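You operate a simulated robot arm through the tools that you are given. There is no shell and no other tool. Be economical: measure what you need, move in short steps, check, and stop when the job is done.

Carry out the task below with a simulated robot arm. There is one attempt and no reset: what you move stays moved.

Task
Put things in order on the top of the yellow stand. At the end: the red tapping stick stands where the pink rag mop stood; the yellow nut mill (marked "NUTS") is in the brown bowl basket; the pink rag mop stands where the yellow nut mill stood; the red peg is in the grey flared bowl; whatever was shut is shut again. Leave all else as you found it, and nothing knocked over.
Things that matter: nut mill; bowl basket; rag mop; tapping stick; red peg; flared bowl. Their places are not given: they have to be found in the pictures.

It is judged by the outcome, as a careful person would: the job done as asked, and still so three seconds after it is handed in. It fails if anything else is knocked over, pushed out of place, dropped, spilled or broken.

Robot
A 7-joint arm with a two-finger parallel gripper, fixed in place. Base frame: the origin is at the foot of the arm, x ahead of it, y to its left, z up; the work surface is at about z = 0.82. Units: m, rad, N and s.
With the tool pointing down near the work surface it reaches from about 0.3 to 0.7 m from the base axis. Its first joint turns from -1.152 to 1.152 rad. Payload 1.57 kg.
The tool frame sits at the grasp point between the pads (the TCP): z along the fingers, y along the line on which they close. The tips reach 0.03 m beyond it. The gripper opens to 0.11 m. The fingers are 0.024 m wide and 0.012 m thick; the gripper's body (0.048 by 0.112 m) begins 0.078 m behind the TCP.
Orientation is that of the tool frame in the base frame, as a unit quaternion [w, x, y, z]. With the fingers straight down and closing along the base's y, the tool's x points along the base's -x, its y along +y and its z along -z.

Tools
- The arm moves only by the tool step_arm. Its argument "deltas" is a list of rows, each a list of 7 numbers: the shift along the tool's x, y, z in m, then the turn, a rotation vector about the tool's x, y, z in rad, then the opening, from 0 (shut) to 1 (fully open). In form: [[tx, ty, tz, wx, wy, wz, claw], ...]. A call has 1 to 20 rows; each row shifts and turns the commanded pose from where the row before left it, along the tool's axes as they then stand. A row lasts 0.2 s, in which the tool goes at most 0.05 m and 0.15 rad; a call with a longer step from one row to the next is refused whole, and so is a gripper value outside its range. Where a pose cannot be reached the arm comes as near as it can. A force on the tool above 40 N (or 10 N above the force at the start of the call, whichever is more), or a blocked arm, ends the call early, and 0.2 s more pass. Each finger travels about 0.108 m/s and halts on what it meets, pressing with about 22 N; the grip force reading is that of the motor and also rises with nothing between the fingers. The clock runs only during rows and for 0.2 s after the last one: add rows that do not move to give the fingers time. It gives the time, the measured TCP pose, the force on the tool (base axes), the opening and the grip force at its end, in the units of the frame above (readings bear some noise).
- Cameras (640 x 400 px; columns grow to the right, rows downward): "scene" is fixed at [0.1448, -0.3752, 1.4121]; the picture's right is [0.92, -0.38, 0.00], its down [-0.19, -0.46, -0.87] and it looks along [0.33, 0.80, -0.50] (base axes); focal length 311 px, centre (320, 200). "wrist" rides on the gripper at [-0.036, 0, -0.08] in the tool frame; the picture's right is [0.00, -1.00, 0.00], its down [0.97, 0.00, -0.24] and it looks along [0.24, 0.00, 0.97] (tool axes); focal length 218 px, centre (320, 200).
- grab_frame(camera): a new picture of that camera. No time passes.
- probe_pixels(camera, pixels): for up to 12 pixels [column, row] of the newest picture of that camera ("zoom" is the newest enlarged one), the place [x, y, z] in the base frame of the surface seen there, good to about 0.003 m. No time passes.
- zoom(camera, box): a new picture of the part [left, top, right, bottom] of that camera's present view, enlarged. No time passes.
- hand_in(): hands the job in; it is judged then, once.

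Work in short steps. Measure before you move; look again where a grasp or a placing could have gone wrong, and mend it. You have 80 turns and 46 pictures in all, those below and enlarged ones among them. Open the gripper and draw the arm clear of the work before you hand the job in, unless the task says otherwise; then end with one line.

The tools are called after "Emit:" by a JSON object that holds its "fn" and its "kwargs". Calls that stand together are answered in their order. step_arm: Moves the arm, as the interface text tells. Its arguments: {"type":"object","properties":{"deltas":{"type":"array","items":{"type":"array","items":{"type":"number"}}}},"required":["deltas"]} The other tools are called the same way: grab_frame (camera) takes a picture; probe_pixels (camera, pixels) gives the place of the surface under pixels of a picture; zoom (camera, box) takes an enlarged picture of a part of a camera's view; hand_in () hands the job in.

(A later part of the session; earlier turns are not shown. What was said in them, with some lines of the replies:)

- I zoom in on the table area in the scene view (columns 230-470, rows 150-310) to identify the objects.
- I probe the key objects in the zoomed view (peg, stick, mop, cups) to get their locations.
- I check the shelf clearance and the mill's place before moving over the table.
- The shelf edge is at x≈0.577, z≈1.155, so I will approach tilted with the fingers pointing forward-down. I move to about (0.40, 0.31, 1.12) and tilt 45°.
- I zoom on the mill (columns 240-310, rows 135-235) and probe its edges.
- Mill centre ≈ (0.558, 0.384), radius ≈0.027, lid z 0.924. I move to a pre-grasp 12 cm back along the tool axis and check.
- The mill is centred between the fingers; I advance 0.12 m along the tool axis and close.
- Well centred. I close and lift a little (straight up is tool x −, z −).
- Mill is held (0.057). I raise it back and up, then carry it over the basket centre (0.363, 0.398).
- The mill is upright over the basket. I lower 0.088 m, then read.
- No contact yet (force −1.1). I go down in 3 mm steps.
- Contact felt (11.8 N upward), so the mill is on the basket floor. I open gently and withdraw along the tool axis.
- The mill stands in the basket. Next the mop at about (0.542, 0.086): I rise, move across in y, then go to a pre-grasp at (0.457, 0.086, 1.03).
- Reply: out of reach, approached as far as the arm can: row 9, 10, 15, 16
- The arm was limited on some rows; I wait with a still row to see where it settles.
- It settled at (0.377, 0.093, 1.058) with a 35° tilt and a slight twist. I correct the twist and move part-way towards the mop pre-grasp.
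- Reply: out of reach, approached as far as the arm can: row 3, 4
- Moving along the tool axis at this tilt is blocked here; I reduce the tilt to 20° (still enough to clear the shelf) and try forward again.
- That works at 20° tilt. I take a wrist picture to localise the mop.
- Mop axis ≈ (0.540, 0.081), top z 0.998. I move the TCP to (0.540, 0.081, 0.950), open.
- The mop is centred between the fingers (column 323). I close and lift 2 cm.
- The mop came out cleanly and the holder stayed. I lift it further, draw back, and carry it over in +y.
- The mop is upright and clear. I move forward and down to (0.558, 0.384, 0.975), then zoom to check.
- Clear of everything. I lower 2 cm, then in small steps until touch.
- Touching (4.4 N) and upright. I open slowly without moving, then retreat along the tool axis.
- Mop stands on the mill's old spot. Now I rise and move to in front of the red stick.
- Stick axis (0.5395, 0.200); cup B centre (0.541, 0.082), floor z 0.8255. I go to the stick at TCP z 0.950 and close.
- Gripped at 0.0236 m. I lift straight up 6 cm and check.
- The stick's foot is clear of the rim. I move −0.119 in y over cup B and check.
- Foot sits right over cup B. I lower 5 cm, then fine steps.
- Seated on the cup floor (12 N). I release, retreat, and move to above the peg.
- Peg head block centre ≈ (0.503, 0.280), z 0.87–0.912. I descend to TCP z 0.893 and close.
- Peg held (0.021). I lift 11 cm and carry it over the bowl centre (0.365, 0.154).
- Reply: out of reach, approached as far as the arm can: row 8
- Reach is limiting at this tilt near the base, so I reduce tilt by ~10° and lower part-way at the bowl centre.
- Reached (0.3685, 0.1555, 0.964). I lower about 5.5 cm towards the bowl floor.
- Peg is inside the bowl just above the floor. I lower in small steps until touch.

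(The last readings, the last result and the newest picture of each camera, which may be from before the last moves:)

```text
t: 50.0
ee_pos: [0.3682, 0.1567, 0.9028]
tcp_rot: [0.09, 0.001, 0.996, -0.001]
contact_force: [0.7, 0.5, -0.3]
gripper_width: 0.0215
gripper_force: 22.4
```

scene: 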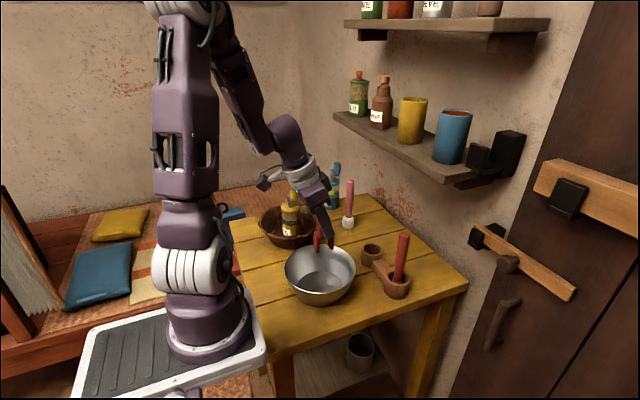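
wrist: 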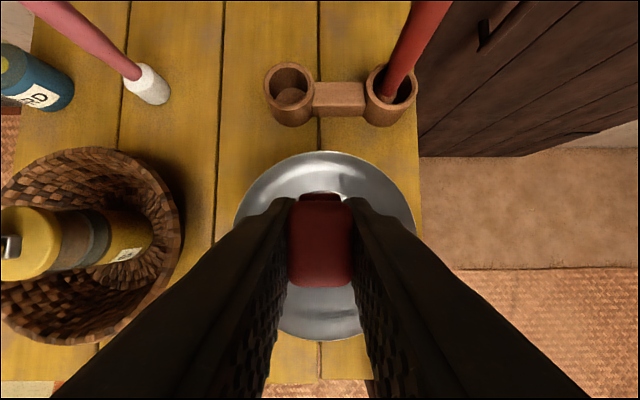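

Emit:
{"fn": "step_arm", "kwargs": {"deltas": [[0.0003, 0, 0.002, 0, 0, 0, 0.05], [0.0003, 0, 0.002, 0, 0, 0, 0.05], [0, 0, 0, 0, 0, 0, 0.05]]}}

```text
t: 50.8
ee_pos: [0.3694, 0.157, 0.8994]
tcp_rot: [0.091, 0.001, 0.996, 0.0]
contact_force: [-2.7, 0.2, 20.7]
gripper_width: 0.0211
gripper_force: 22.6
```

Contact (20 N); I ease up 1 mm, release gently, and rise out of the bowl.

Emit:
{"fn": "step_arm", "kwargs": {"deltas": [[0, 0, -0.0015, 0, 0, 0, 0.05], [0, 0, 0, 0, 0, 0, 0.25], [0, 0, 0, 0, 0, 0, 0.4], [0, 0, 0, 0, 0, 0, 0.45], [0, 0, 0, 0, 0, 0, 0.45], [0, 0, -0.02, 0, 0, 0, 0.45], [0, 0, -0.04, 0, 0, 0, 0.45], [0, 0, -0.04, 0, 0, 0, 0.45], [0, 0, -0.045, 0, 0, 0, 0.45], [0, 0, -0.045, 0, 0, 0, 0.45], [0, 0, 0, 0, 0, 0, 0.45]]}}

Emit:
{"fn": "grab_frame", "kwargs": {"camera": "scene"}}

Emit:
{"fn": "grab_frame", "kwargs": {"camera": "wrist"}}

```text
t: 53.2
ee_pos: [0.3346, 0.1566, 1.0875]
tcp_rot: [0.09, 0.001, 0.996, 0.0]
contact_force: [0.6, -0.1, 0.0]
gripper_width: 0.0494
gripper_force: 0.0
```

```text
9 pictures are left
```

scene: 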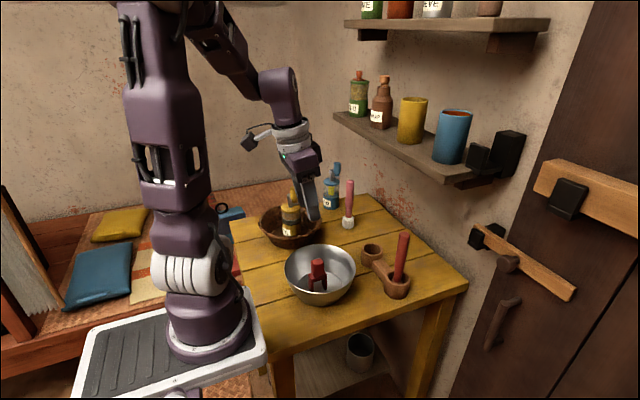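

```text
8 pictures are left
```

wrist: 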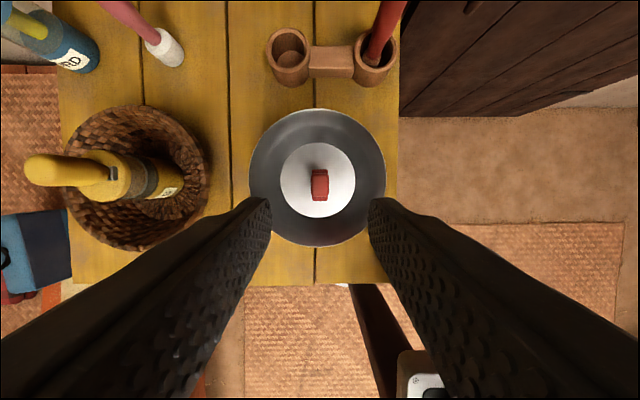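

All five goals look met. I raise the arm further clear and check the mop's place and the whole table.

Emit:
{"fn": "step_arm", "kwargs": {"deltas": [[0, 0, -0.04, 0, 0, 0, 0.6], [0, 0, -0.04, 0, 0, 0, 1], [0, 0, 0, 0, 0, 0, 1]]}}

Emit:
{"fn": "zoom", "kwargs": {"camera": "scene", "box": [230, 150, 450, 310]}}

Emit:
{"fn": "probe_pixels", "kwargs": {"camera": "zoom", "pixels": [[360, 188], [362, 90], [320, 100]]}}

```text
t: 54.0
ee_pos: [0.3205, 0.1565, 1.1664]
tcp_rot: [0.089, 0.001, 0.996, -0.001]
contact_force: [-0.6, -0.4, 0.1]
gripper_width: 0.1101
gripper_force: 0.1
```

```text
2.50 times, centred on (340, 230) of scene
```

zoom: 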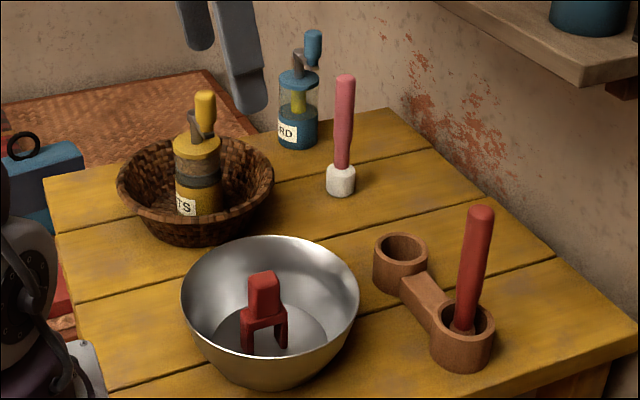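

```text
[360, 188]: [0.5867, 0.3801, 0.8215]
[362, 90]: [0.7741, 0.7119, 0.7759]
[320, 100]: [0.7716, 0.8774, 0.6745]
```

Everything stands as asked, the arm is clear and the gripper is open; I hand in.

Emit:
{"fn": "hand_in", "kwargs": {}}

```text
The job is handed in.
```

The job is handed in. The red stick stands in the mop's old cup, the nut mill is in the basket, the mop stands on the mill's old spot, and the red peg is in the grey bowl. I opened nothing, so nothing needed shutting, and the last pictures show nothing else moved or knocked over.
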